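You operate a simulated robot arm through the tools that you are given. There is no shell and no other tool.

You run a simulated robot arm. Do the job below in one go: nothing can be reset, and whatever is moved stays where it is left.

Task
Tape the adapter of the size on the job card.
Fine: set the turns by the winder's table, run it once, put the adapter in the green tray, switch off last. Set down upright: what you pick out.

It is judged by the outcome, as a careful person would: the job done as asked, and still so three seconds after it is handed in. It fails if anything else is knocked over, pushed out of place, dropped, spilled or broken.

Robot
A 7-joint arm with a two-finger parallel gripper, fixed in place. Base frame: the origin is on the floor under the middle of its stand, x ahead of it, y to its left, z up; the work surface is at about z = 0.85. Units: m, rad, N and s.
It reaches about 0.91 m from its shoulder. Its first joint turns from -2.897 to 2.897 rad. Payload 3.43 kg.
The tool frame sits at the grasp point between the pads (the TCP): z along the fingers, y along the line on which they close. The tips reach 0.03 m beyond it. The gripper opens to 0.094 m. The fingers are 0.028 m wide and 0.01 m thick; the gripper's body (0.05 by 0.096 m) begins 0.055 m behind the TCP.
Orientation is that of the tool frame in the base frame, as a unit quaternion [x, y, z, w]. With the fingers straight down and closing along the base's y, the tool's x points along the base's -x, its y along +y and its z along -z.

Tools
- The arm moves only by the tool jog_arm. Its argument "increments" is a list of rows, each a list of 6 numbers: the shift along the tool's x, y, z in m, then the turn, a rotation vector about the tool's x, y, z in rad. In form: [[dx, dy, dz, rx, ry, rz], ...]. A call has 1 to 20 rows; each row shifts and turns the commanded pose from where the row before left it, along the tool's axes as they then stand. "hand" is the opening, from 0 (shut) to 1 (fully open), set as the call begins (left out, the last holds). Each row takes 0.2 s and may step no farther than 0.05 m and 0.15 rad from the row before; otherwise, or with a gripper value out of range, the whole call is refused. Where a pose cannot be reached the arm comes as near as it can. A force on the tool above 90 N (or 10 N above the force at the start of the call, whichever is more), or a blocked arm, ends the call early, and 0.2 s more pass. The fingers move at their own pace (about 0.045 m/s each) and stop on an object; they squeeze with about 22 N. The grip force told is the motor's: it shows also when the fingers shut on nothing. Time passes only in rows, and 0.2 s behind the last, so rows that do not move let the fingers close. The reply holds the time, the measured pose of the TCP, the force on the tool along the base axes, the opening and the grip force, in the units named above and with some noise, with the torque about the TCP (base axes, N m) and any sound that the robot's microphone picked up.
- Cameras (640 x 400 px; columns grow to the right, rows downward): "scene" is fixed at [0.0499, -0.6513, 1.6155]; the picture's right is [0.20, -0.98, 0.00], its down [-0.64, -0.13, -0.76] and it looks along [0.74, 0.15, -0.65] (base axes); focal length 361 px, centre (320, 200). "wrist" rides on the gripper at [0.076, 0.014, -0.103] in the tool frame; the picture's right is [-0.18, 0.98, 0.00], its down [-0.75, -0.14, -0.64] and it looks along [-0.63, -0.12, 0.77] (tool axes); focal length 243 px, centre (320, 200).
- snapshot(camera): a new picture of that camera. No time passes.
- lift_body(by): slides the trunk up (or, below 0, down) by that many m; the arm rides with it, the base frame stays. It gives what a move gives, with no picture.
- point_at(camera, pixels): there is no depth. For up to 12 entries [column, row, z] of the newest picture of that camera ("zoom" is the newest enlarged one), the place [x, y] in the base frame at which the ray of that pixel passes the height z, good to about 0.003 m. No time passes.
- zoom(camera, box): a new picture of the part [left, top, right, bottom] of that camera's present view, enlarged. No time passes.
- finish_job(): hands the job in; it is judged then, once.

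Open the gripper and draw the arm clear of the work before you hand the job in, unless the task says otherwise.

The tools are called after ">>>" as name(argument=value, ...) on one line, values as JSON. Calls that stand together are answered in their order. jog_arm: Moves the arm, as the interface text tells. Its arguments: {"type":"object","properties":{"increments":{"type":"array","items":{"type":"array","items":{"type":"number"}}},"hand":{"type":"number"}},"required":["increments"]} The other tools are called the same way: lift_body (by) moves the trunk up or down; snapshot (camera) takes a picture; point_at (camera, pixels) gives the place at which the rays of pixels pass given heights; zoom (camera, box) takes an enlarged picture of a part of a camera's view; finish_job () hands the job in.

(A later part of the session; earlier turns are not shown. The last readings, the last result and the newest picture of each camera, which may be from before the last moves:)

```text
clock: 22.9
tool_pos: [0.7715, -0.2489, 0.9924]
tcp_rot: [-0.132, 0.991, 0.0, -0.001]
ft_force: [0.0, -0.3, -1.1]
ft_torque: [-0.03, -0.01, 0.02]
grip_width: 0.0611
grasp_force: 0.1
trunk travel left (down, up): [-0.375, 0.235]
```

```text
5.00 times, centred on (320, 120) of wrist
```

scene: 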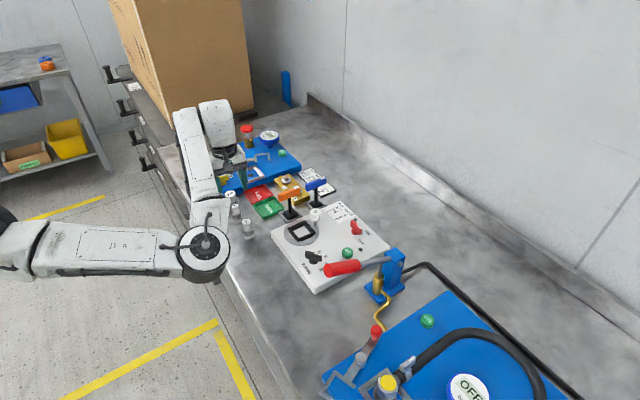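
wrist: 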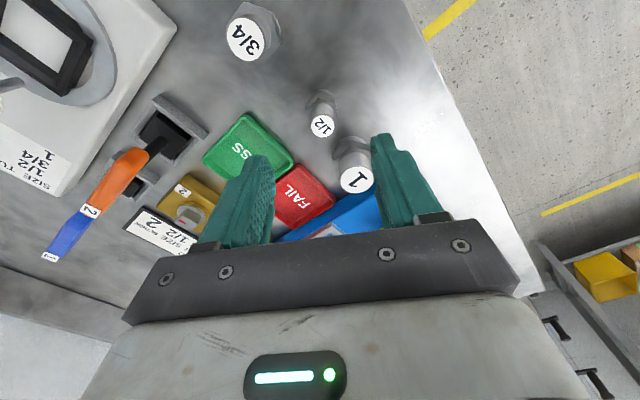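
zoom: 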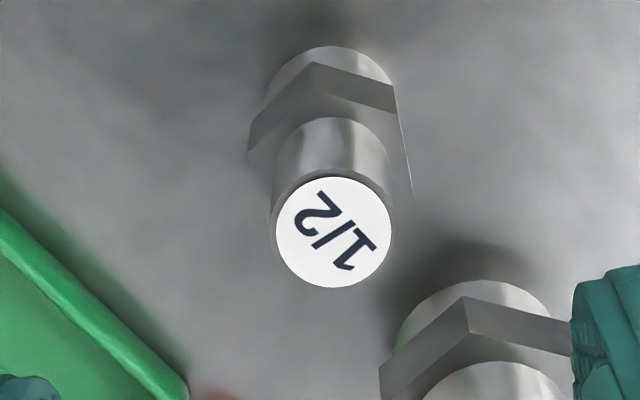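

Flats are now parallel to the finger pads (flat edge runs along the tool x in view). I nudge 1.5 mm to centre and descend straight to z≈0.901 around the hex.

>>> jog_arm(increments=[[0.0015, 0.0015, 0.03, 0, 0, 0], [0, 0, 0.03, 0, 0, 0], [0, 0, 0.0305, 0, 0, 0], [0, 0, 0, 0, 0, 0]])

>>> snapshot(camera="wrist")

```text
clock: 23.9
tool_pos: [0.7677, -0.2466, 0.9011]
tcp_rot: [-0.132, 0.991, 0.001, -0.001]
ft_force: [-0.9, -0.2, -0.5]
ft_torque: [0.02, -0.03, -0.02]
grip_width: 0.0611
grasp_force: 0.1
trunk travel left (down, up): [-0.375, 0.235]
```

```text
taken
```

wrist: 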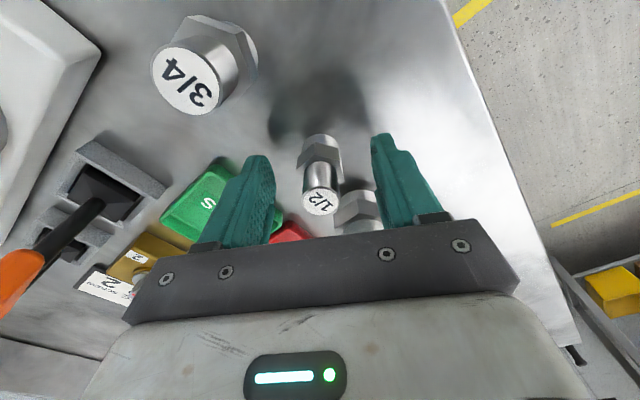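

The adapter sits centred between the pads (hex at columns 299–343). I close the gripper on the hex.

>>> jog_arm(increments=[[0, 0, 0, 0, 0, 0], [0, 0, 0, 0, 0, 0], [0, 0, 0, 0, 0, 0], [0, 0, 0, 0, 0, 0]], hand=0)

>>> snapshot(camera="wrist")

```text
clock: 24.9
tool_pos: [0.7682, -0.2472, 0.9008]
tcp_rot: [-0.133, 0.991, 0.001, -0.002]
ft_force: [-0.5, 0.0, 0.0]
ft_torque: [-0.05, -0.03, 0.0]
grip_width: 0.0275
grasp_force: 21.8
trunk travel left (down, up): [-0.375, 0.235]
```

```text
taken
```

wrist: 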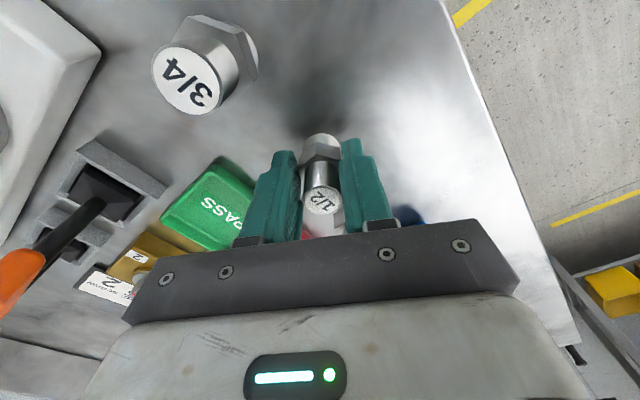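

The hex is held (0.0275 m, no side load). I lift straight up to z≈1.06 and yaw to -60° so the fingers will pass beside, not into, the tape spool at the chuck.

>>> jog_arm(increments=[[0, 0, -0.02, 0, 0, 0], [0, 0, -0.04, 0, 0, 0], [0, 0, -0.05, 0, 0, 0], [0, 0, -0.05, 0, 0, 0], [0, 0, 0, 0, 0, 0.1458], [0, 0, 0, 0, 0, 0.1458], [0, 0, 0, 0, 0, 0.1458], [0, 0, 0, 0, 0, 0.1458], [0, 0, 0, 0, 0, 0.1458], [0, 0, 0, 0, 0, 0.1458], [0, 0, 0, 0, 0, 0.1458], [0, 0, 0, 0, 0, 0.1458], [0, 0, 0, 0, 0, 0.1458], [0, 0, 0, 0, 0, 0]])

>>> snapshot(camera="wrist")

>>> snapshot(camera="scene")

```text
clock: 27.9
tool_pos: [0.7696, -0.2479, 1.0607]
tcp_rot: [0.501, 0.865, 0.001, -0.001]
ft_force: [-0.2, 0.3, -1.0]
ft_torque: [-0.01, 0.0, 0.02]
grip_width: 0.0275
grasp_force: 22.0
trunk travel left (down, up): [-0.375, 0.235]
```

```text
taken
```

wrist: 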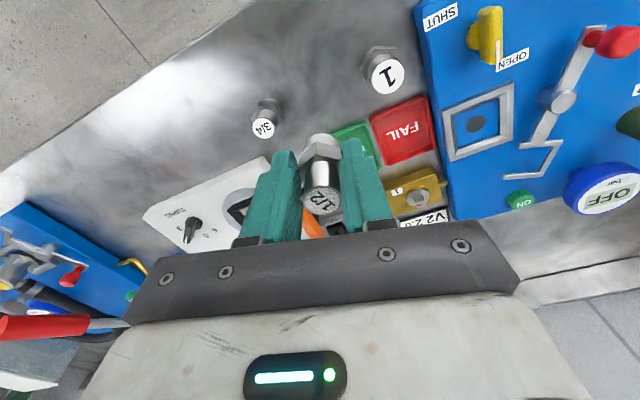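

```text
taken
```

scene: 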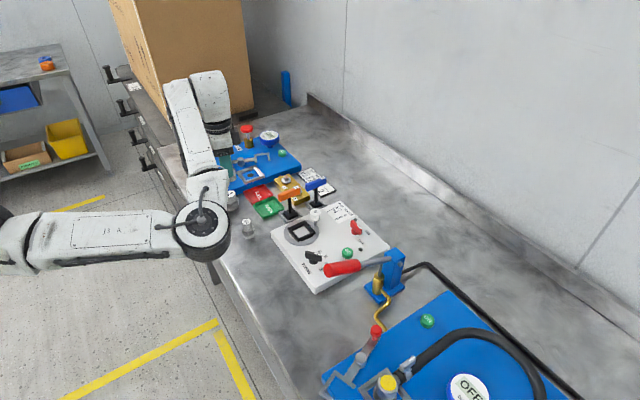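

The adapter is held firmly upright in the fingers. I carry it at this height to above the chuck at about (0.7245,-0.458).

>>> jog_arm(increments=[[-0.0319, -0.0288, 0, 0, 0, 0], [-0.0319, -0.0288, 0, 0, 0, 0], [-0.0319, -0.0288, 0, 0, 0, 0], [-0.0319, -0.0288, 0, 0, 0, 0], [-0.0319, -0.0288, 0, 0, 0, 0], [0, 0, 0, 0, 0, 0], [0, 0, 0, 0, 0, 0]])

>>> snapshot(camera="wrist")

>>> zoom(camera="wrist", box=[240, 30, 400, 220])

>>> zoom(camera="scene", box=[260, 150, 370, 270])

```text
clock: 29.5
tool_pos: [0.7261, -0.4551, 1.0614]
tcp_rot: [0.5, 0.866, 0.001, -0.001]
ft_force: [0.0, -0.3, -0.8]
ft_torque: [0.01, 0.05, -0.01]
grip_width: 0.0277
grasp_force: 22.0
trunk travel left (down, up): [-0.375, 0.235]
```

```text
taken
```

wrist: 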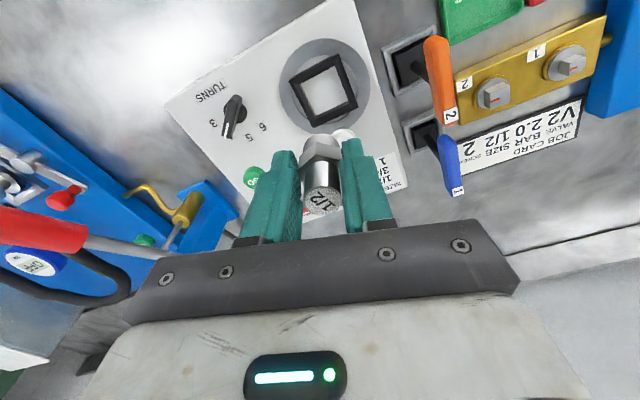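

```text
2.11 times, centred on (320, 125) of wrist
```

zoom: 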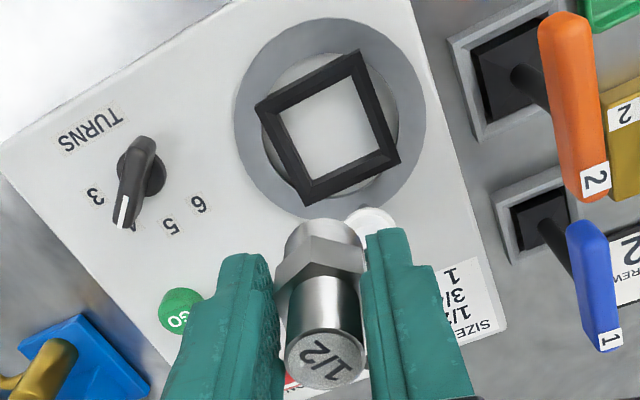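

```text
3.33 times, centred on (315, 210) of scene
```

zoom: 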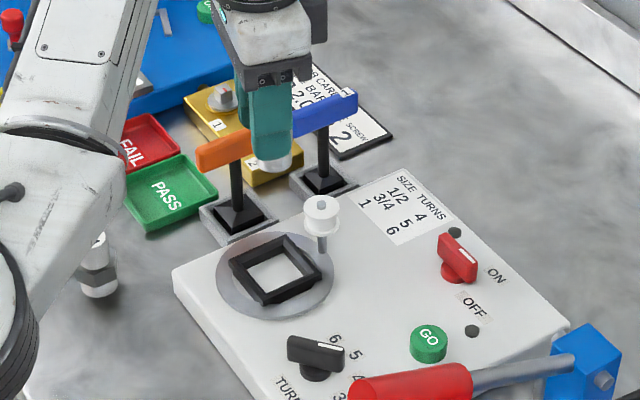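

The chuck rim's corners show at zoom (357,50), (400,158), (308,205), (255,103), with its centre at wrist (325,91). I refine the chuck and spool positions from this view.

>>> point_at(camera="zoom", pixels=[[240, 152, 0.898]])

>>> zoom(camera="wrist", box=[270, 30, 380, 140])

>>> point_at(camera="wrist", pixels=[[324.7, 91.4, 0.898], [337.5, 53.9, 0.898], [357.9, 105.1, 0.898], [314.3, 127.4, 0.898], [289.2, 79.0, 0.898], [324.9, 92.3, 0.885], [345, 135, 0.959]])

```text
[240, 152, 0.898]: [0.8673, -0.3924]
```

```text
3.64 times, centred on (325, 85) of wrist
```

zoom: 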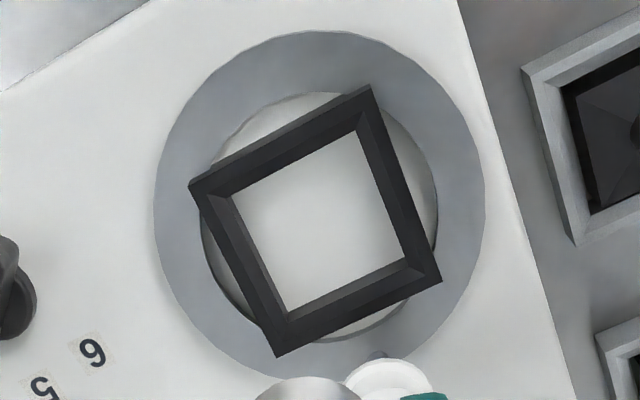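

```text
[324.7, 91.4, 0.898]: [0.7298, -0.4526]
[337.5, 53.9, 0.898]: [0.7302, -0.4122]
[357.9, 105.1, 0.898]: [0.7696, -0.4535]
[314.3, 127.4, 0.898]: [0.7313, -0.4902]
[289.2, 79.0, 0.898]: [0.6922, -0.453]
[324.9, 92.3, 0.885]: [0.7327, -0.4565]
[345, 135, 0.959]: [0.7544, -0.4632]
```

Chuck centre estimates average (0.7285,-0.457), inner opening about 0.039 m, so I have a few mm of margin. I lower to z≈0.975 (adapter base still above the rim) and check alignment in both views.

>>> jog_arm(increments=[[-0.0028, 0.0011, 0.025, 0, 0, 0], [0, 0, 0.03, 0, 0, 0], [0, 0, 0.031, 0, 0, 0], [0, 0, 0, 0, 0, 0], [0, 0, 0, 0, 0, 0]])

>>> snapshot(camera="wrist")

>>> zoom(camera="wrist", box=[250, 60, 400, 220])

>>> zoom(camera="scene", box=[270, 180, 350, 260])

```text
clock: 30.7
tool_pos: [0.7267, -0.4605, 0.9744]
tcp_rot: [0.5, 0.866, 0.0, -0.001]
ft_force: [-0.1, 0.8, -0.4]
ft_torque: [0.0, 0.04, 0.0]
grip_width: 0.0279
grasp_force: 21.5
trunk travel left (down, up): [-0.375, 0.235]
```

```text
taken
```

wrist: 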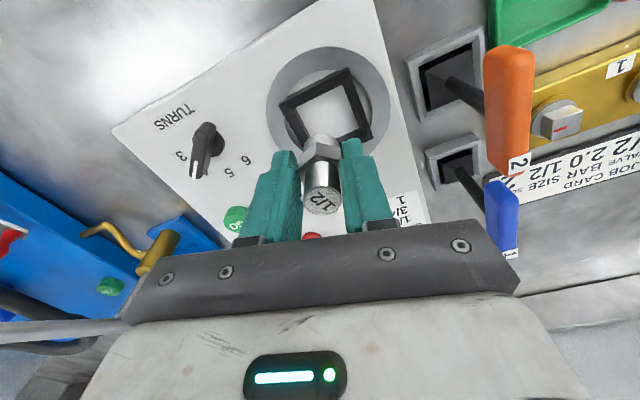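

```text
2.50 times, centred on (325, 140) of wrist
```

zoom: 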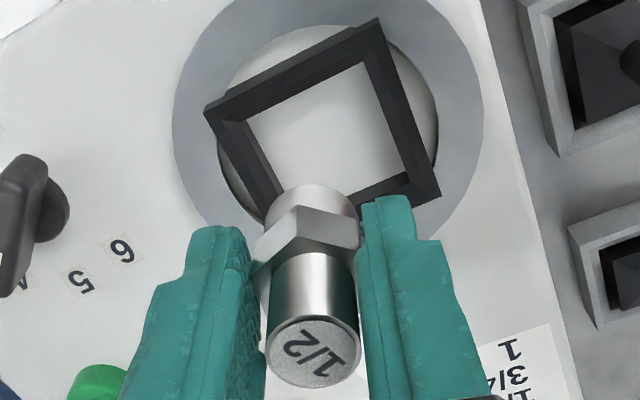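

```text
5.00 times, centred on (310, 220) of scene
```

zoom: 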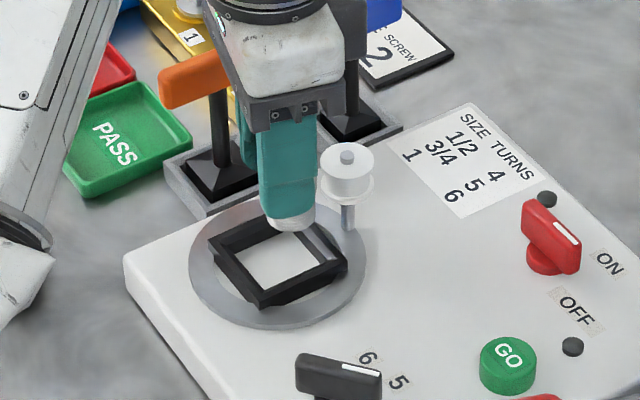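

I compare the adapter's bottom circle (wrist ≈(321.4,150), scene ≈(303.6,223.6)) against the chuck centre (wrist ≈(326,120.6), scene ≈(301.5,231)) using the tool's own calibration.

>>> point_at(camera="wrist", pixels=[[321.4, 150, 0.923], [326, 120.6, 0.898], [326, 120.6, 0.893], [319.5, 204, 0.988], [348.2, 68, 0.898], [373, 138, 0.898], [279, 103.2, 0.898]])

>>> zoom(camera="scene", box=[280, 200, 330, 250])

>>> point_at(camera="scene", pixels=[[303.6, 223.6, 0.923], [301.5, 231.1, 0.898], [301.5, 231.1, 0.893], [287.6, 228.6, 0.898], [315.4, 233.6, 0.898], [298.4, 241.6, 0.898], [315.5, 211.8, 0.957]])

```text
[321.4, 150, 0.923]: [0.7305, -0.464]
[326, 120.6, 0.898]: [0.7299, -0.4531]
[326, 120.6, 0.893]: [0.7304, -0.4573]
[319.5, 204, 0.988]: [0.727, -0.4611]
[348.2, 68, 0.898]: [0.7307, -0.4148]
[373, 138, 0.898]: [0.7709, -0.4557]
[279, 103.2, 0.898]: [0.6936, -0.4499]
```

```text
8.00 times, centred on (305, 225) of scene
```

zoom: 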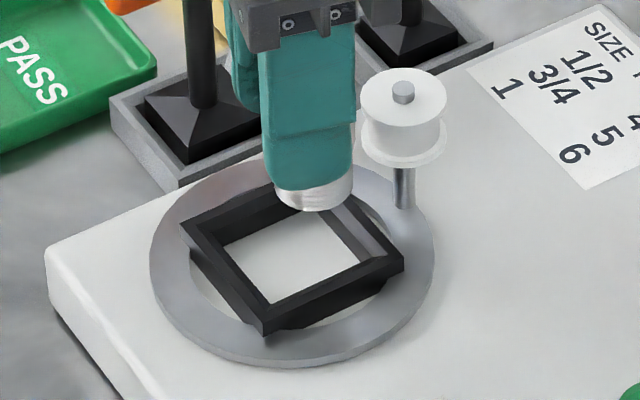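

```text
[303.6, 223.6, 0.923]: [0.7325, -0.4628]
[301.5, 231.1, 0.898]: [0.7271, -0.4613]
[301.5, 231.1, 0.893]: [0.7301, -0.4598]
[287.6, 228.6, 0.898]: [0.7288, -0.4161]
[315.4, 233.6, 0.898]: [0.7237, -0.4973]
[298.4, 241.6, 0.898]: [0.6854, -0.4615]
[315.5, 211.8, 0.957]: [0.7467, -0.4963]
```

Averaging, the chuck is at about (0.729,-0.4565) and the adapter about 5 mm short in +y. I shift by that amount, let the arm settle and look again.

>>> jog_arm(increments=[[0.0043, 0.0025, 0, 0, 0, 0], [0, 0, 0, 0, 0, 0], [0, 0, 0, 0, 0, 0]])

>>> zoom(camera="wrist", box=[270, 60, 390, 220])

>>> zoom(camera="scene", box=[280, 200, 330, 250])

```text
clock: 31.5
tool_pos: [0.7272, -0.4542, 0.9755]
tcp_rot: [0.5, 0.866, 0.0, 0.0]
ft_force: [-0.3, -0.2, -0.3]
ft_torque: [0.0, 0.01, -0.03]
grip_width: 0.0276
grasp_force: 21.9
trunk travel left (down, up): [-0.375, 0.235]
```

```text
2.50 times, centred on (330, 140) of wrist
```

zoom: 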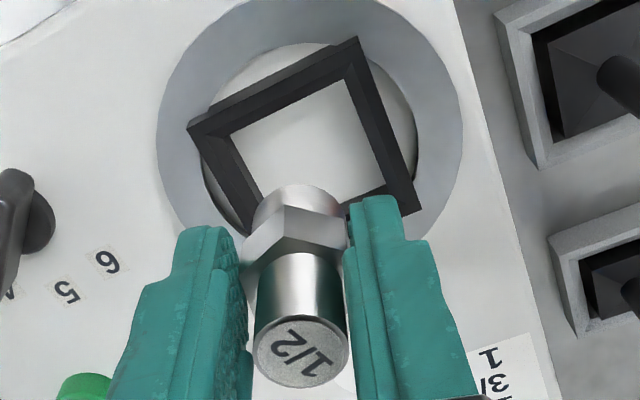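

```text
8.00 times, centred on (305, 225) of scene
```

zoom: 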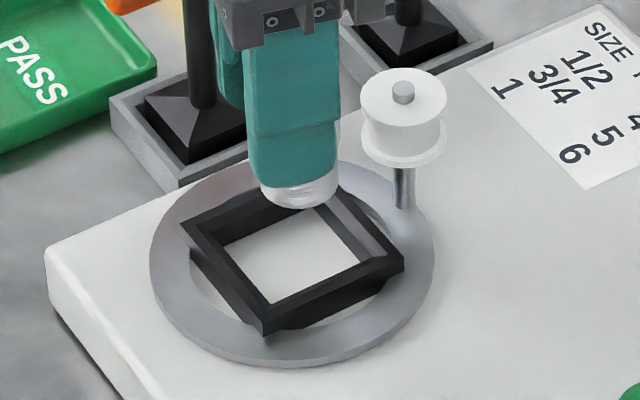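

Both views suggest the adapter sits about 4–5 mm off the tool axis in the pad-width direction, so it still needs roughly (+0.001,+0.0045). I shift and recheck.

>>> jog_arm(increments=[[0.0034, 0.0028, 0, 0, 0, 0], [0, 0, 0, 0, 0, 0], [0, 0, 0, 0, 0, 0]])

>>> zoom(camera="wrist", box=[270, 60, 390, 220])

>>> zoom(camera="scene", box=[280, 200, 330, 250])

```text
clock: 32.3
tool_pos: [0.7267, -0.4486, 0.9749]
tcp_rot: [0.5, 0.866, 0.001, 0.0]
ft_force: [0.6, -0.2, -0.5]
ft_torque: [-0.01, -0.02, 0.03]
grip_width: 0.0275
grasp_force: 21.8
trunk travel left (down, up): [-0.375, 0.235]
```

```text
2.50 times, centred on (330, 140) of wrist
```

zoom: 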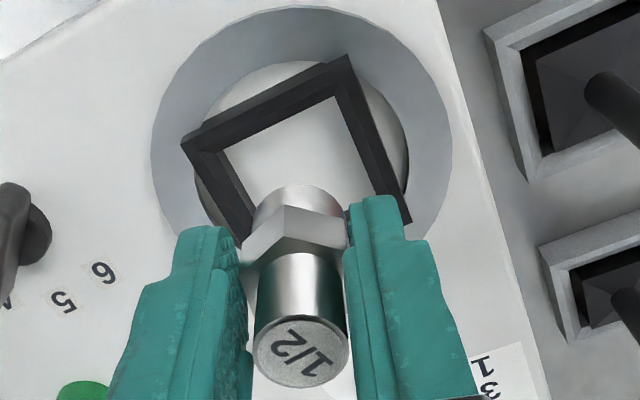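

```text
8.00 times, centred on (305, 225) of scene
```

zoom: 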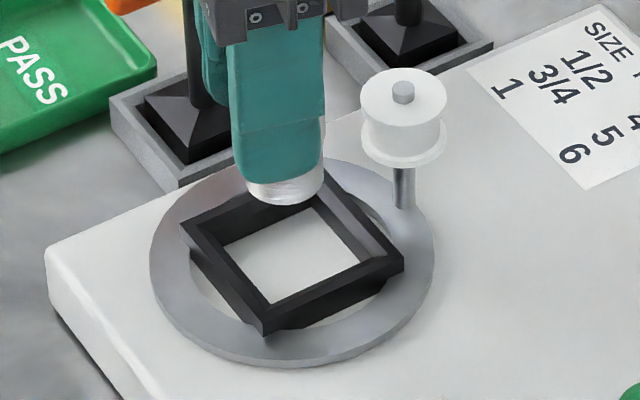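

The scene view now shows the adapter bottom (284,178) projecting down onto the chuck floor centre (≈293,256). I cross-check with the wrist calibration.

>>> snapshot(camera="wrist")

>>> point_at(camera="wrist", pixels=[[322, 150, 0.924], [320.4, 134, 0.898], [366, 148.8, 0.898], [274.8, 119.2, 0.898], [341.2, 82, 0.898], [322, 133.6, 0.924], [322, 133.6, 0.924]])

>>> point_at(camera="scene", pixels=[[300.5, 222.25, 0.924], [301.6, 230.2, 0.898], [301.6, 232, 0.884], [287.5, 228.1, 0.898], [315.6, 232.25, 0.898], [298.1, 240.25, 0.898]])

```text
taken
```

wrist: 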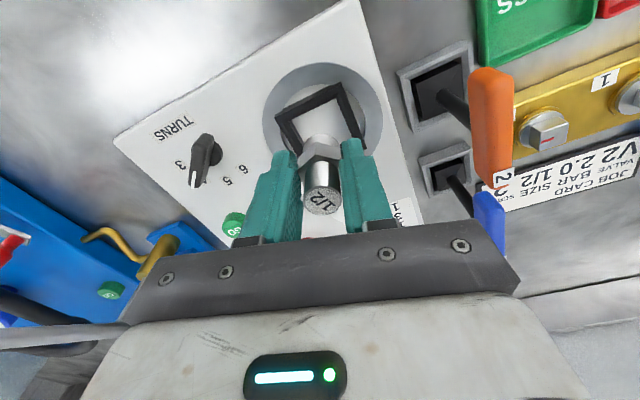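

```text
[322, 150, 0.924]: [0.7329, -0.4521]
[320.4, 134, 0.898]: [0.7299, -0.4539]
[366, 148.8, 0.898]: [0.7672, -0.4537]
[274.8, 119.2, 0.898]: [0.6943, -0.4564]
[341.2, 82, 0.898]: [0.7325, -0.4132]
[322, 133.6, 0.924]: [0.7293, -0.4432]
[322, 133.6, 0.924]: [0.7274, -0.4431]
```

```text
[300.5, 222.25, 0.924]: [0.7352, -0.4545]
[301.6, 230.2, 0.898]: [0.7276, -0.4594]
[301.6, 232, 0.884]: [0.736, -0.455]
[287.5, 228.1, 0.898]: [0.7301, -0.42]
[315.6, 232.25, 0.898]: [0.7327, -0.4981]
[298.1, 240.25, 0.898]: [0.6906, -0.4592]
```

Remaining offset is only about (-0.0025,-0.002), within the margin of the socket. I apply it and lower gently toward the chuck floor (expected TCP z≈0.935), watching the force.

>>> jog_arm(increments=[[-0.0005, -0.0032, 0, 0, 0, 0], [0, 0, 0.012, 0, 0, 0], [0, 0, 0.01, 0, 0, 0], [0, 0, 0.008, 0, 0, 0], [0, 0, 0, 0, 0, 0]])

>>> zoom(camera="scene", box=[280, 200, 330, 250])

>>> zoom(camera="wrist", box=[270, 60, 390, 220])

```text
clock: 33.5
tool_pos: [0.7259, -0.4514, 0.9453]
tcp_rot: [0.5, 0.866, 0.0, -0.001]
ft_force: [0.6, 0.3, -1.2]
ft_torque: [-0.01, -0.01, 0.0]
grip_width: 0.0273
grasp_force: 22.2
trunk travel left (down, up): [-0.375, 0.235]
```

```text
8.00 times, centred on (305, 225) of scene
```

zoom: 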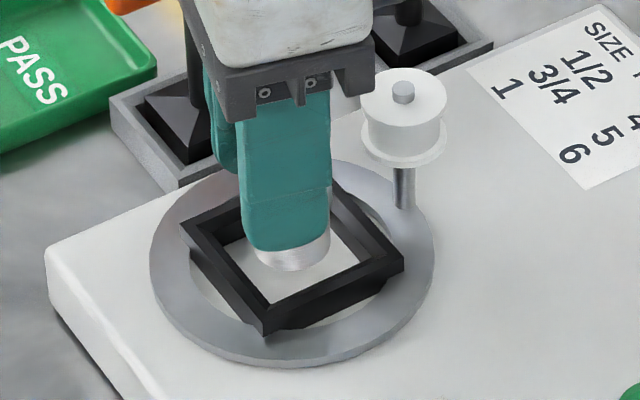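

```text
2.50 times, centred on (330, 140) of wrist
```

zoom: 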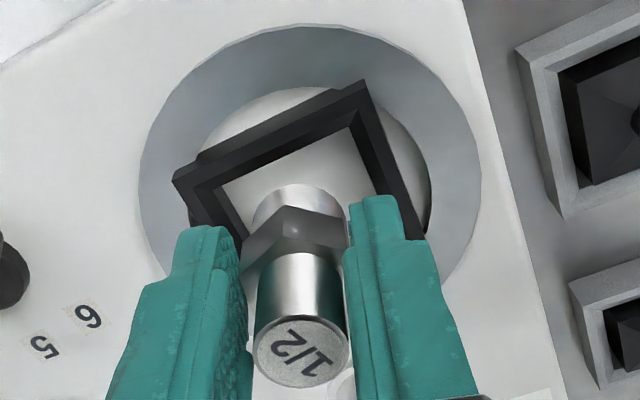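

The adapter bottom is now inside the socket opening with gaps on all visible sides, no contact force. I continue down in small steps until it touches the floor.

>>> jog_arm(increments=[[0, 0, 0.003, 0, 0, 0], [0, 0, 0.003, 0, 0, 0], [0, 0, 0, 0, 0, 0]])

>>> jog_arm(increments=[[0, 0, 0.002, 0, 0, 0], [0, 0, 0, 0, 0, 0]])

```text
clock: 34.3
tool_pos: [0.7242, -0.4512, 0.9387]
tcp_rot: [0.501, 0.866, 0.0, -0.001]
ft_force: [0.2, -0.3, -0.7]
ft_torque: [0.02, 0.0, -0.02]
grip_width: 0.0275
grasp_force: 22.2
trunk travel left (down, up): [-0.375, 0.235]
```

```text
clock: 34.9
tool_pos: [0.7245, -0.4515, 0.9375]
tcp_rot: [0.5, 0.866, 0.0, -0.001]
ft_force: [0.7, 0.2, -1.3]
ft_torque: [0.03, 0.0, 0.0]
grip_width: 0.0277
grasp_force: 21.8
trunk travel left (down, up): [-0.375, 0.235]
```

No contact yet at z=0.9375. I keep going in 1.5 mm steps.

>>> jog_arm(increments=[[0, 0, 0.0015, 0, 0, 0], [0, 0, 0, 0, 0, 0]])

>>> jog_arm(increments=[[0, 0, 0.0015, 0, 0, 0], [0, 0, 0, 0, 0, 0]])

>>> zoom(camera="scene", box=[280, 200, 330, 250])

```text
clock: 35.5
tool_pos: [0.7238, -0.4531, 0.936]
tcp_rot: [0.5, 0.866, 0.001, -0.001]
ft_force: [0.1, -0.2, -1.0]
ft_torque: [-0.04, 0.03, -0.03]
grip_width: 0.0275
grasp_force: 22.4
trunk travel left (down, up): [-0.375, 0.235]
```

```text
clock: 36.1
tool_pos: [0.7239, -0.4532, 0.9345]
tcp_rot: [0.499, 0.866, 0.0, -0.001]
ft_force: [-0.3, 0.6, -0.6]
ft_torque: [0.01, -0.03, 0.01]
grip_width: 0.0277
grasp_force: 22.0
trunk travel left (down, up): [-0.375, 0.235]
```

```text
8.00 times, centred on (305, 225) of scene
```

zoom: 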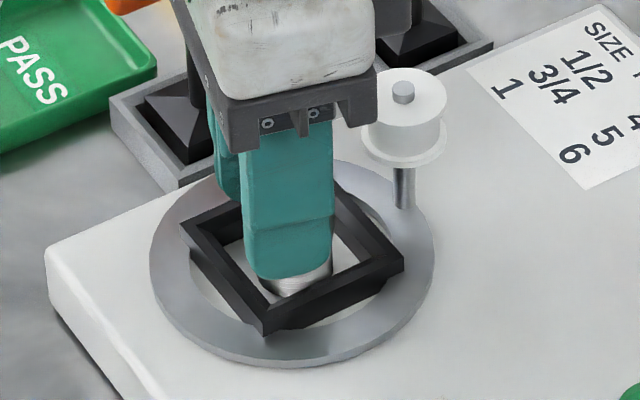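

Still free at z=0.9345, fingertips just above the rim. I continue with two smaller steps, watching for upward force.

>>> jog_arm(increments=[[0, 0, 0.001, 0, 0, 0], [0, 0, 0, 0, 0, 0]])

>>> jog_arm(increments=[[0, 0, 0.001, 0, 0, 0], [0, 0, 0, 0, 0, 0]])

>>> snapshot(camera="wrist")

>>> zoom(camera="wrist", box=[260, 80, 380, 220])

```text
clock: 36.7
tool_pos: [0.7245, -0.4515, 0.9329]
tcp_rot: [0.5, 0.866, 0.0, 0.0]
ft_force: [0.7, -0.3, -0.6]
ft_torque: [-0.01, -0.02, 0.03]
grip_width: 0.0278
grasp_force: 21.7
trunk travel left (down, up): [-0.375, 0.235]
```

```text
clock: 37.3
tool_pos: [0.7245, -0.4519, 0.9329]
tcp_rot: [0.499, 0.866, 0.001, -0.001]
ft_force: [-0.1, -0.2, -1.0]
ft_torque: [0.01, 0.02, 0.01]
grip_width: 0.028
grasp_force: 22.3
trunk travel left (down, up): [-0.375, 0.235]
```

```text
taken
```

wrist: 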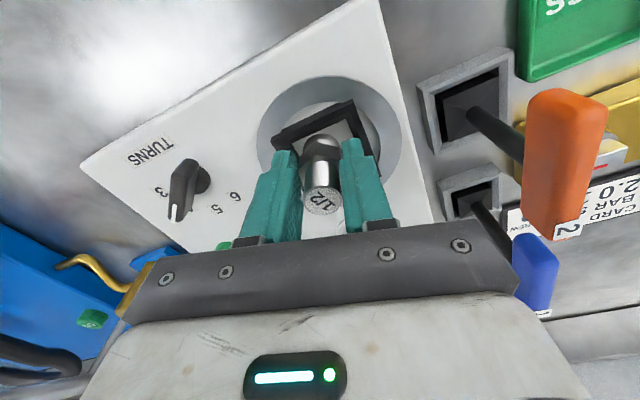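

```text
2.86 times, centred on (320, 150) of wrist
```

zoom: 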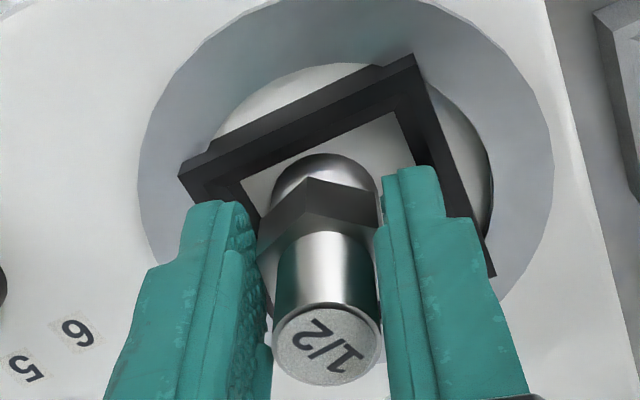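

No contact at z=0.933 yet. A few more 1 mm steps.

>>> jog_arm(increments=[[0, 0, 0.001, 0, 0, 0], [0, 0, 0, 0, 0, 0]])

>>> jog_arm(increments=[[0, 0, 0.001, 0, 0, 0], [0, 0, 0, 0, 0, 0]])

>>> zoom(camera="scene", box=[280, 200, 330, 250])

```text
clock: 37.9
tool_pos: [0.7238, -0.4525, 0.931]
tcp_rot: [0.5, 0.866, 0.0, -0.001]
ft_force: [-0.8, 0.0, 8.5]
ft_torque: [-0.04, 0.1, 0.02]
grip_width: 0.0276
grasp_force: 22.8
trunk travel left (down, up): [-0.375, 0.235]
```

```text
clock: 38.5
tool_pos: [0.7237, -0.4528, 0.9293]
tcp_rot: [0.499, 0.867, 0.0, 0.0]
ft_force: [-3.0, 0.3, 15.4]
ft_torque: [-0.05, 0.16, -0.08]
grip_width: 0.0278
grasp_force: 22.4
trunk travel left (down, up): [-0.375, 0.235]
```

```text
8.00 times, centred on (305, 225) of scene
```

zoom: 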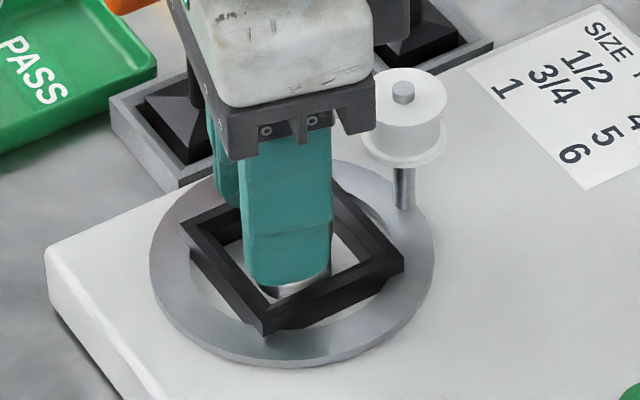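

Contact appeared at z≈0.931 (8–15 N up), matching the adapter base on the panel at z≈0.88. I raise 2.5 mm so the tips clear the rim, then open a little.

>>> jog_arm(increments=[[0, 0, -0.0025, 0, 0, 0], [0, 0, 0, 0, 0, 0]])

>>> jog_arm(increments=[[0, 0, 0, 0, 0, 0], [0, 0, 0, 0, 0, 0]], hand=0.45)

>>> zoom(camera="wrist", box=[260, 80, 380, 220])

>>> zoom(camera="scene", box=[280, 200, 330, 250])

```text
clock: 39.1
tool_pos: [0.7253, -0.4502, 0.9299]
tcp_rot: [0.499, 0.867, 0.002, -0.002]
ft_force: [0.3, 0.2, -1.2]
ft_torque: [0.0, -0.02, -0.01]
grip_width: 0.0274
grasp_force: 21.7
trunk travel left (down, up): [-0.375, 0.235]
```

```text
clock: 39.7
tool_pos: [0.7244, -0.452, 0.9327]
tcp_rot: [0.5, 0.866, 0.001, 0.001]
ft_force: [-0.6, -0.3, -0.3]
ft_torque: [-0.03, 0.02, -0.04]
grip_width: 0.042
grasp_force: 0.0
trunk travel left (down, up): [-0.375, 0.235]
```

```text
2.86 times, centred on (320, 150) of wrist
```

zoom: 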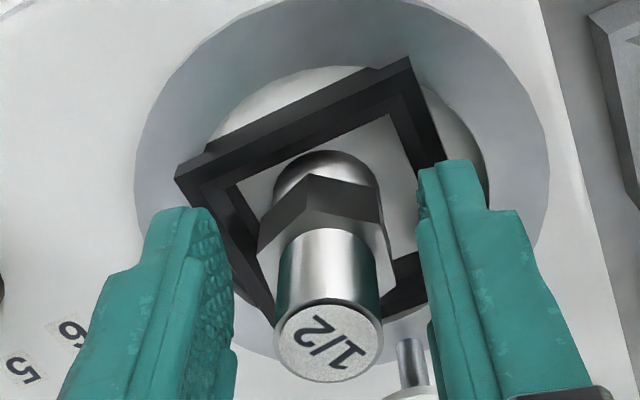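

```text
8.00 times, centred on (305, 225) of scene
```

zoom: 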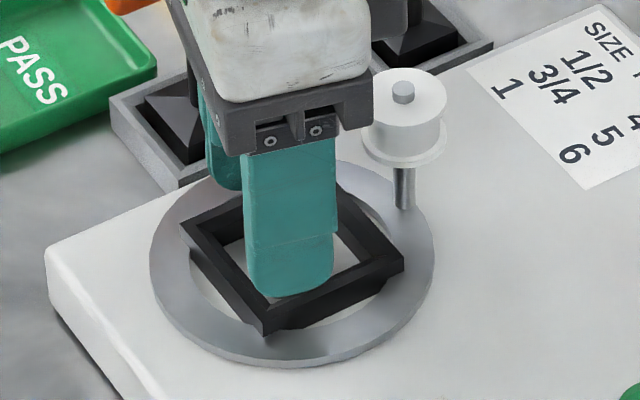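

The adapter stands in the chuck and the fingers are clear (no force). I lift straight up and check it from the scene camera.

>>> jog_arm(increments=[[0, 0, -0.02, 0, 0, 0], [0, 0, -0.03, 0, 0, 0], [0, 0, -0.04, 0, 0, 0], [0, 0, -0.04, 0, 0, 0], [0, 0, 0, 0, 0, 0]])

>>> snapshot(camera="wrist")

>>> zoom(camera="scene", box=[270, 180, 370, 270])

```text
clock: 40.9
tool_pos: [0.7249, -0.4519, 1.0619]
tcp_rot: [0.5, 0.866, 0.0, -0.001]
ft_force: [0.8, -0.5, 0.6]
ft_torque: [0.02, 0.02, -0.01]
grip_width: 0.0424
grasp_force: 0.0
trunk travel left (down, up): [-0.375, 0.235]
```

```text
taken
```

wrist: 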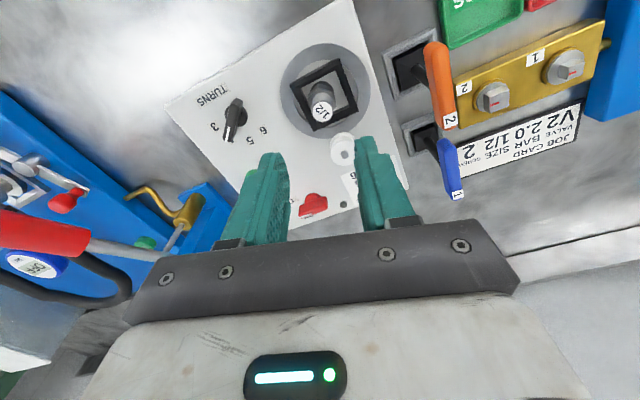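

```text
4.44 times, centred on (320, 225) of scene
```

zoom: 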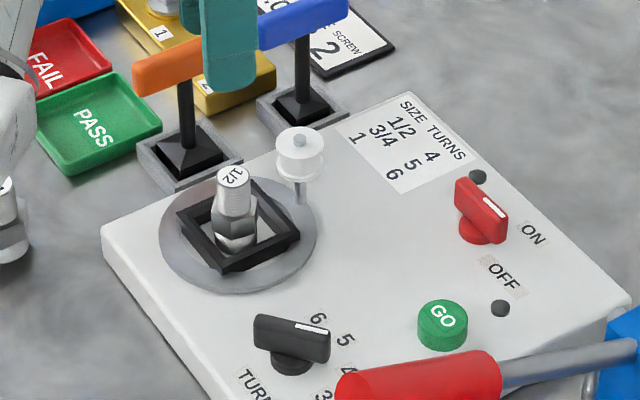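

The adapter stands upright in the chuck. The switch is visible between the fingers at wrist (313,205); I zoom to refine its position and pointer.

>>> zoom(camera="wrist", box=[285, 170, 360, 225])

>>> point_at(camera="wrist", pixels=[[313, 197, 0.885], [301, 213, 0.91], [326, 201, 0.91], [313, 207, 0.91], [321, 106, 0.935]])

>>> point_at(camera="scene", pixels=[[357, 228, 0.91], [354.5, 232.5, 0.885], [360, 245, 0.88], [367, 233, 0.88]])

>>> zoom(camera="scene", box=[340, 210, 390, 260])

```text
7.27 times, centred on (322, 198) of wrist
```

zoom: 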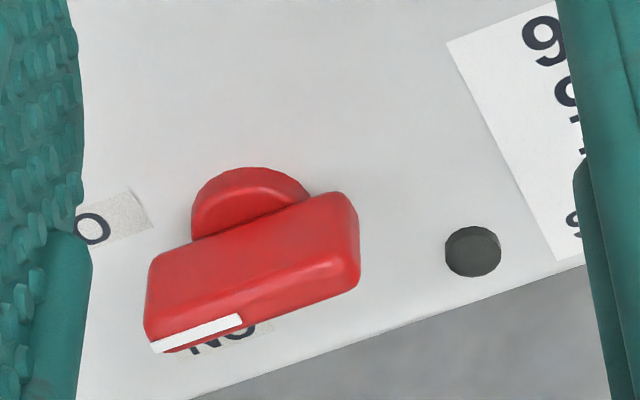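

```text
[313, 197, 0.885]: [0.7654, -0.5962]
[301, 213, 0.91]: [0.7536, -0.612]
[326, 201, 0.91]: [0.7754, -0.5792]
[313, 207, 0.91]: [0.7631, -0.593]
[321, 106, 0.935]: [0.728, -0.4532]
```

```text
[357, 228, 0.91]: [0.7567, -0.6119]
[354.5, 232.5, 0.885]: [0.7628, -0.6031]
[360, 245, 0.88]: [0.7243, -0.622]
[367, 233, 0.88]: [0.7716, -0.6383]
```

```text
8.00 times, centred on (365, 235) of scene
```

zoom: 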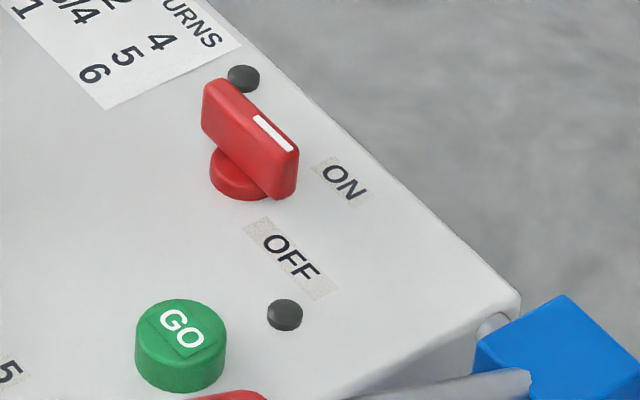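

Switch centre is about (0.7643,-0.6005), bar along -132°. I yaw to +48° at height so the fingers will straddle the bar, then move part-way toward it.

>>> jog_arm(increments=[[0, 0, 0, 0, 0, -0.145], [0, 0, 0, 0, 0, -0.145], [0, 0, 0, 0, 0, -0.145], [0, 0, 0, 0, 0, -0.145], [0, 0, 0, 0, 0, -0.145], [0, 0, 0, 0, 0, -0.145], [0, 0, 0, 0, 0, -0.145], [0, 0, 0, 0, 0, -0.145], [0, 0, 0, 0, 0, -0.145], [0, 0, 0, 0, 0, -0.145], [0, 0, 0, 0, 0, -0.145], [0, 0, 0, 0, 0, -0.145], [0, 0, 0, 0, 0, -0.145], [0.0298, -0.0157, 0, 0, 0, 0], [0.0298, -0.0157, 0, 0, 0, 0], [0.0298, -0.0157, 0, 0, 0, 0], [0, 0, 0, 0, 0, 0]])

>>> snapshot(camera="wrist")

```text
clock: 44.5
tool_pos: [0.7003, -0.5496, 1.0617]
tcp_rot: [-0.407, 0.913, 0.0, -0.001]
ft_force: [0.0, -0.8, 0.3]
ft_torque: [0.01, -0.01, -0.01]
grip_width: 0.0422
grasp_force: 0.1
trunk travel left (down, up): [-0.375, 0.235]
```

```text
taken
```

wrist: 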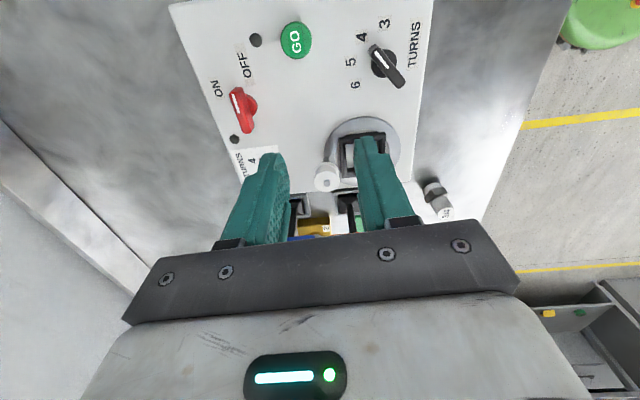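

Yaw is 48° at (0.700,-0.550). Now I tilt the fingers 10° outward to gain reach and move to a hover above the switch, checking for reach warnings.

>>> jog_arm(increments=[[0, 0, 0, 0.0871, -0.0058, 0], [0, 0, 0, 0.0871, -0.0058, 0], [-0.0006, -0.0178, 0.023, 0, 0, 0], [-0.0006, -0.0178, 0.023, 0, 0, 0], [-0.0006, -0.0178, 0.015, 0, 0, 0], [0, 0, 0, 0, 0, 0]])

>>> snapshot(camera="wrist")

>>> zoom(camera="scene", box=[310, 160, 420, 280])

```text
clock: 45.9
tool_pos: [0.7513, -0.5892, 1.0099]
tcp_rot: [-0.406, 0.91, -0.076, 0.04]
ft_force: [0.6, 0.1, 0.1]
ft_torque: [0.02, -0.02, 0.01]
grip_width: 0.0422
grasp_force: 0.0
trunk travel left (down, up): [-0.375, 0.235]
```

```text
taken
```

wrist: 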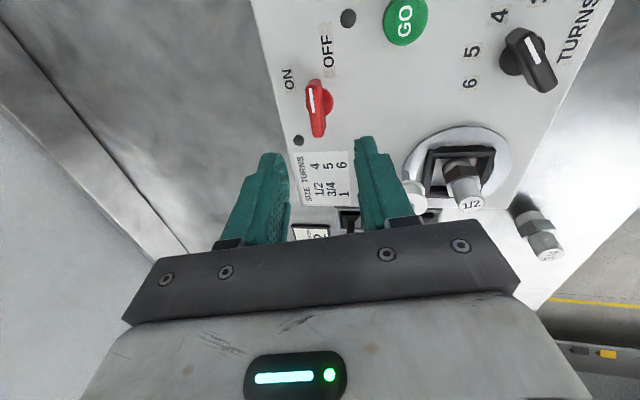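

```text
3.33 times, centred on (365, 220) of scene
```

zoom: 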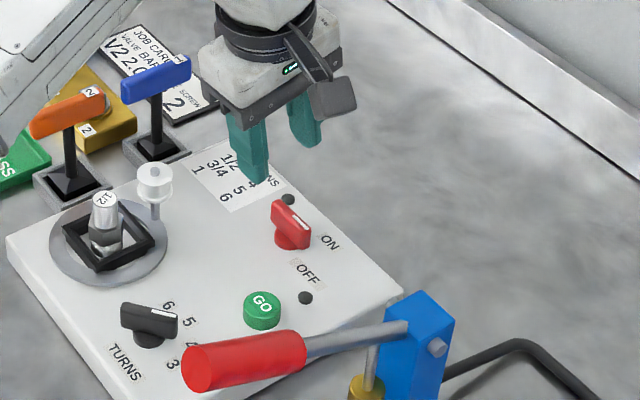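

Reached the hover without warnings; the bar appears at (317,108) and the tool axis projects to about (320,112). I zoom to refine the offset.

>>> zoom(camera="wrist", box=[265, 30, 375, 160])

>>> point_at(camera="wrist", pixels=[[326, 98, 0.885], [313, 84, 0.912], [319, 134, 0.912], [328, 50, 0.88], [289, 80, 0.88]])

```text
3.08 times, centred on (320, 95) of wrist
```

zoom: 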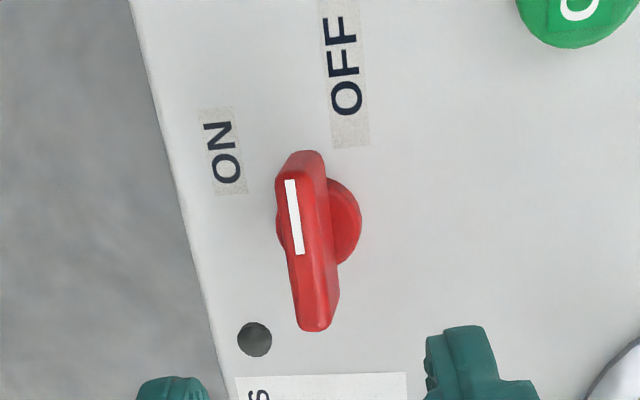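

```text
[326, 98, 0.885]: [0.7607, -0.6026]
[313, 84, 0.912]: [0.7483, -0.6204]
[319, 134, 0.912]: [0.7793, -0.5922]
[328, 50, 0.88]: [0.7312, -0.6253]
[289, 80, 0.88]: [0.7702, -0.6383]
```

The pointer is clearly off (about 50° short of ON). I shift 3 mm along the bar and go down along the tool axis to straddle it.

>>> jog_arm(increments=[[0.003, 0, 0.03, 0, 0, 0], [0, 0, 0.03, 0, 0, 0], [0, 0, 0.02, 0, 0, 0], [0, 0, 0, 0, 0, 0]])

>>> snapshot(camera="wrist")

>>> zoom(camera="scene", box=[320, 180, 410, 270])

```text
clock: 46.9
tool_pos: [0.7575, -0.5998, 0.9339]
tcp_rot: [-0.406, 0.91, -0.077, 0.04]
ft_force: [-0.7, 0.7, -0.4]
ft_torque: [0.02, 0.01, 0.0]
grip_width: 0.0422
grasp_force: 0.0
trunk travel left (down, up): [-0.375, 0.235]
```

```text
taken
```

wrist: 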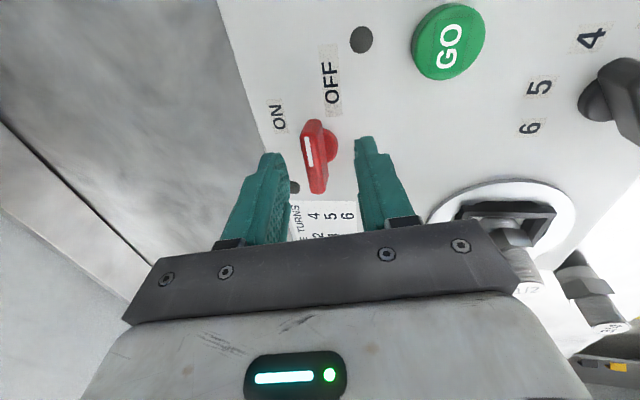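

```text
4.44 times, centred on (365, 225) of scene
```

zoom: 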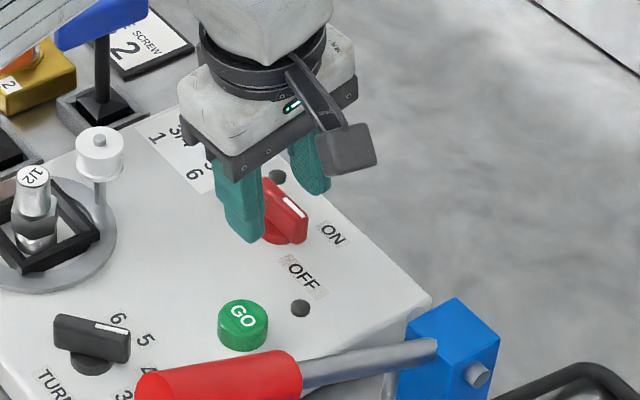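

The bar at (316,155) is midway between the fingertips. I go down the last 10 mm and close on it.

>>> jog_arm(increments=[[0, 0, 0.01, 0, 0, 0], [0, 0, 0, 0, 0, 0]])

>>> jog_arm(increments=[[0, 0, 0, 0, 0, 0], [0, 0, 0, 0, 0, 0], [0, 0, 0, 0, 0, 0], [0, 0, 0, 0, 0, 0]], hand=0.1)

```text
clock: 47.5
tool_pos: [0.7588, -0.6024, 0.9245]
tcp_rot: [-0.406, 0.91, -0.076, 0.04]
ft_force: [-0.3, -0.3, 0.1]
ft_torque: [0.01, 0.02, 0.01]
grip_width: 0.0422
grasp_force: 0.0
trunk travel left (down, up): [-0.375, 0.235]
```

```text
clock: 48.5
tool_pos: [0.7587, -0.6025, 0.925]
tcp_rot: [-0.406, 0.91, -0.078, 0.04]
ft_force: [13.0, -12.2, 1.5]
ft_torque: [-0.4, -0.04, -0.11]
grip_width: 0.0201
grasp_force: 9.4
trunk travel left (down, up): [-0.375, 0.235]
```

The bar is held (0.020 m with the tilt) with about 18 N side load. I ease outward 1 mm and begin turning counter-clockwise about the tool axis.

>>> jog_arm(increments=[[0, -0.001, 0, 0, 0, 0], [0, 0, 0, 0, 0, -0.1], [0, 0, 0, 0, 0, -0.1], [0, 0, 0, 0, 0, -0.1], [0, 0, 0, 0, 0, 0]], hand=0.05)

>>> snapshot(camera="wrist")

>>> zoom(camera="scene", box=[320, 180, 410, 270])

```text
clock: 49.7
tool_pos: [0.7607, -0.603, 0.9241]
tcp_rot: [-0.538, 0.838, -0.083, 0.03]
ft_force: [19.3, -13.9, 9.2]
ft_torque: [-0.15, -0.38, -0.03]
grip_width: 0.0187
grasp_force: 12.5
trunk travel left (down, up): [-0.375, 0.235]
```

```text
taken
```

wrist: 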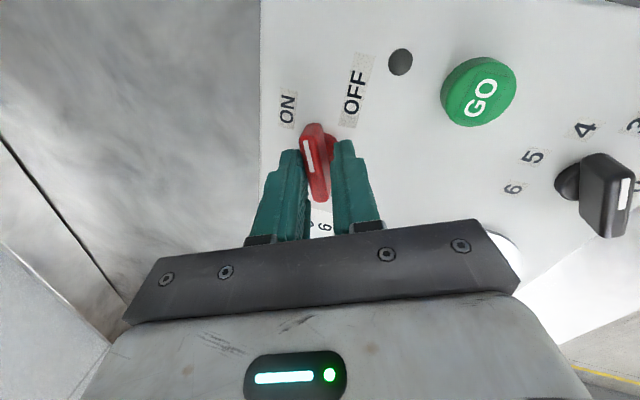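

```text
4.44 times, centred on (365, 225) of scene
```

zoom: 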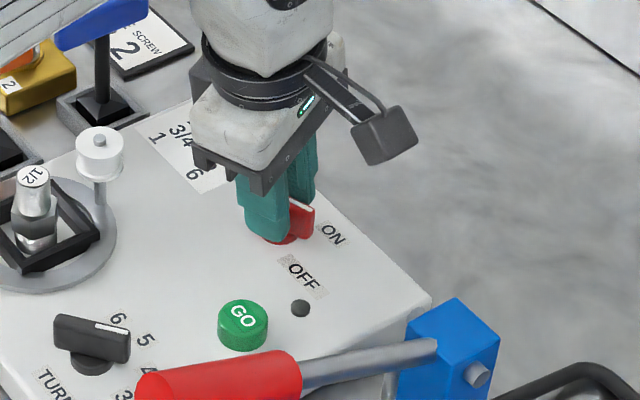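

The bar follows the hand (17° turned; OFF now to its right, ON to its left). I continue turning in stages toward ON.

>>> jog_arm(increments=[[0, 0, 0, 0, 0, -0.12], [0, 0, 0, 0, 0, -0.12], [0, 0, 0, 0, 0, -0.12], [0, 0, 0, 0, 0, 0]])

>>> snapshot(camera="wrist")

>>> zoom(camera="scene", box=[320, 180, 410, 270])

```text
clock: 50.7
tool_pos: [0.7621, -0.6005, 0.9217]
tcp_rot: [-0.68, 0.728, -0.085, 0.014]
ft_force: [24.2, -0.9, 6.4]
ft_torque: [0.19, -0.41, 0.07]
grip_width: 0.0187
grasp_force: 12.4
trunk travel left (down, up): [-0.375, 0.235]
```

```text
taken
```

wrist: 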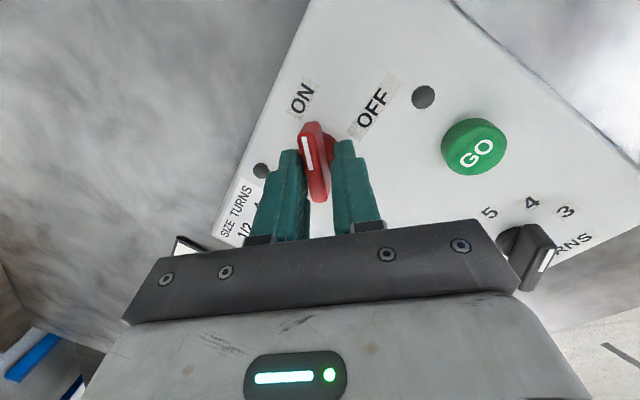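

```text
4.44 times, centred on (365, 225) of scene
```

zoom: 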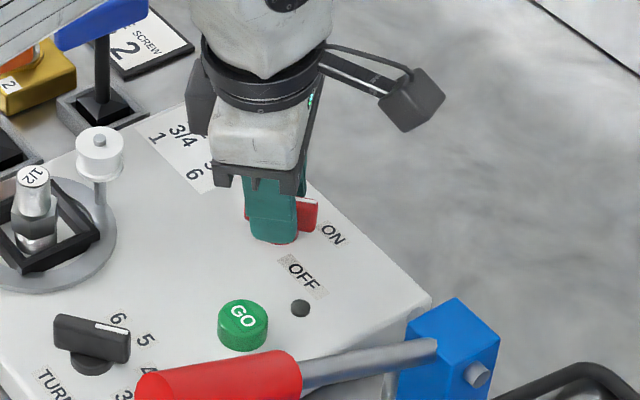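

Turned about 38°, ON is now just left of the pointer. I relieve the +x load by 2 mm and turn a further ~20°.

>>> jog_arm(increments=[[0, -0.0015, 0, 0, 0, 0], [0, 0, 0, 0, 0, -0.12], [0, 0, 0, 0, 0, -0.12], [0, 0, 0, 0, 0, -0.1], [0, 0, 0, 0, 0, 0]])

>>> snapshot(camera="wrist")

>>> zoom(camera="scene", box=[320, 180, 410, 270])

```text
clock: 51.9
tool_pos: [0.7615, -0.6024, 0.9217]
tcp_rot: [0.792, -0.604, 0.086, 0.002]
ft_force: [22.8, 0.8, 0.2]
ft_torque: [0.17, -0.22, -0.29]
grip_width: 0.0172
grasp_force: 11.1
trunk travel left (down, up): [-0.375, 0.235]
```

```text
taken
```

wrist: 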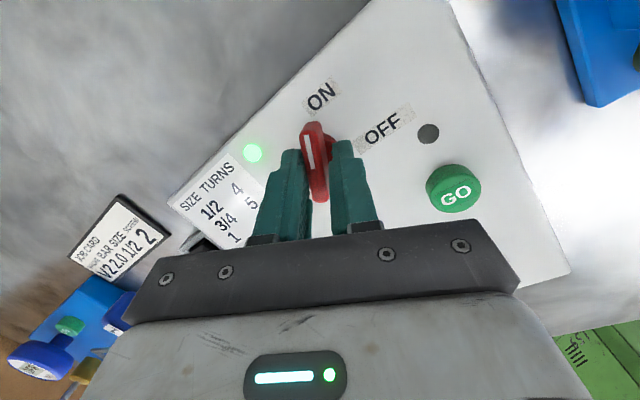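

```text
4.44 times, centred on (365, 225) of scene
```

zoom: 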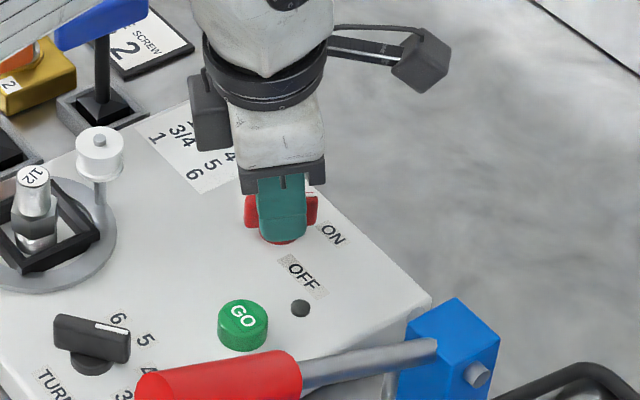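

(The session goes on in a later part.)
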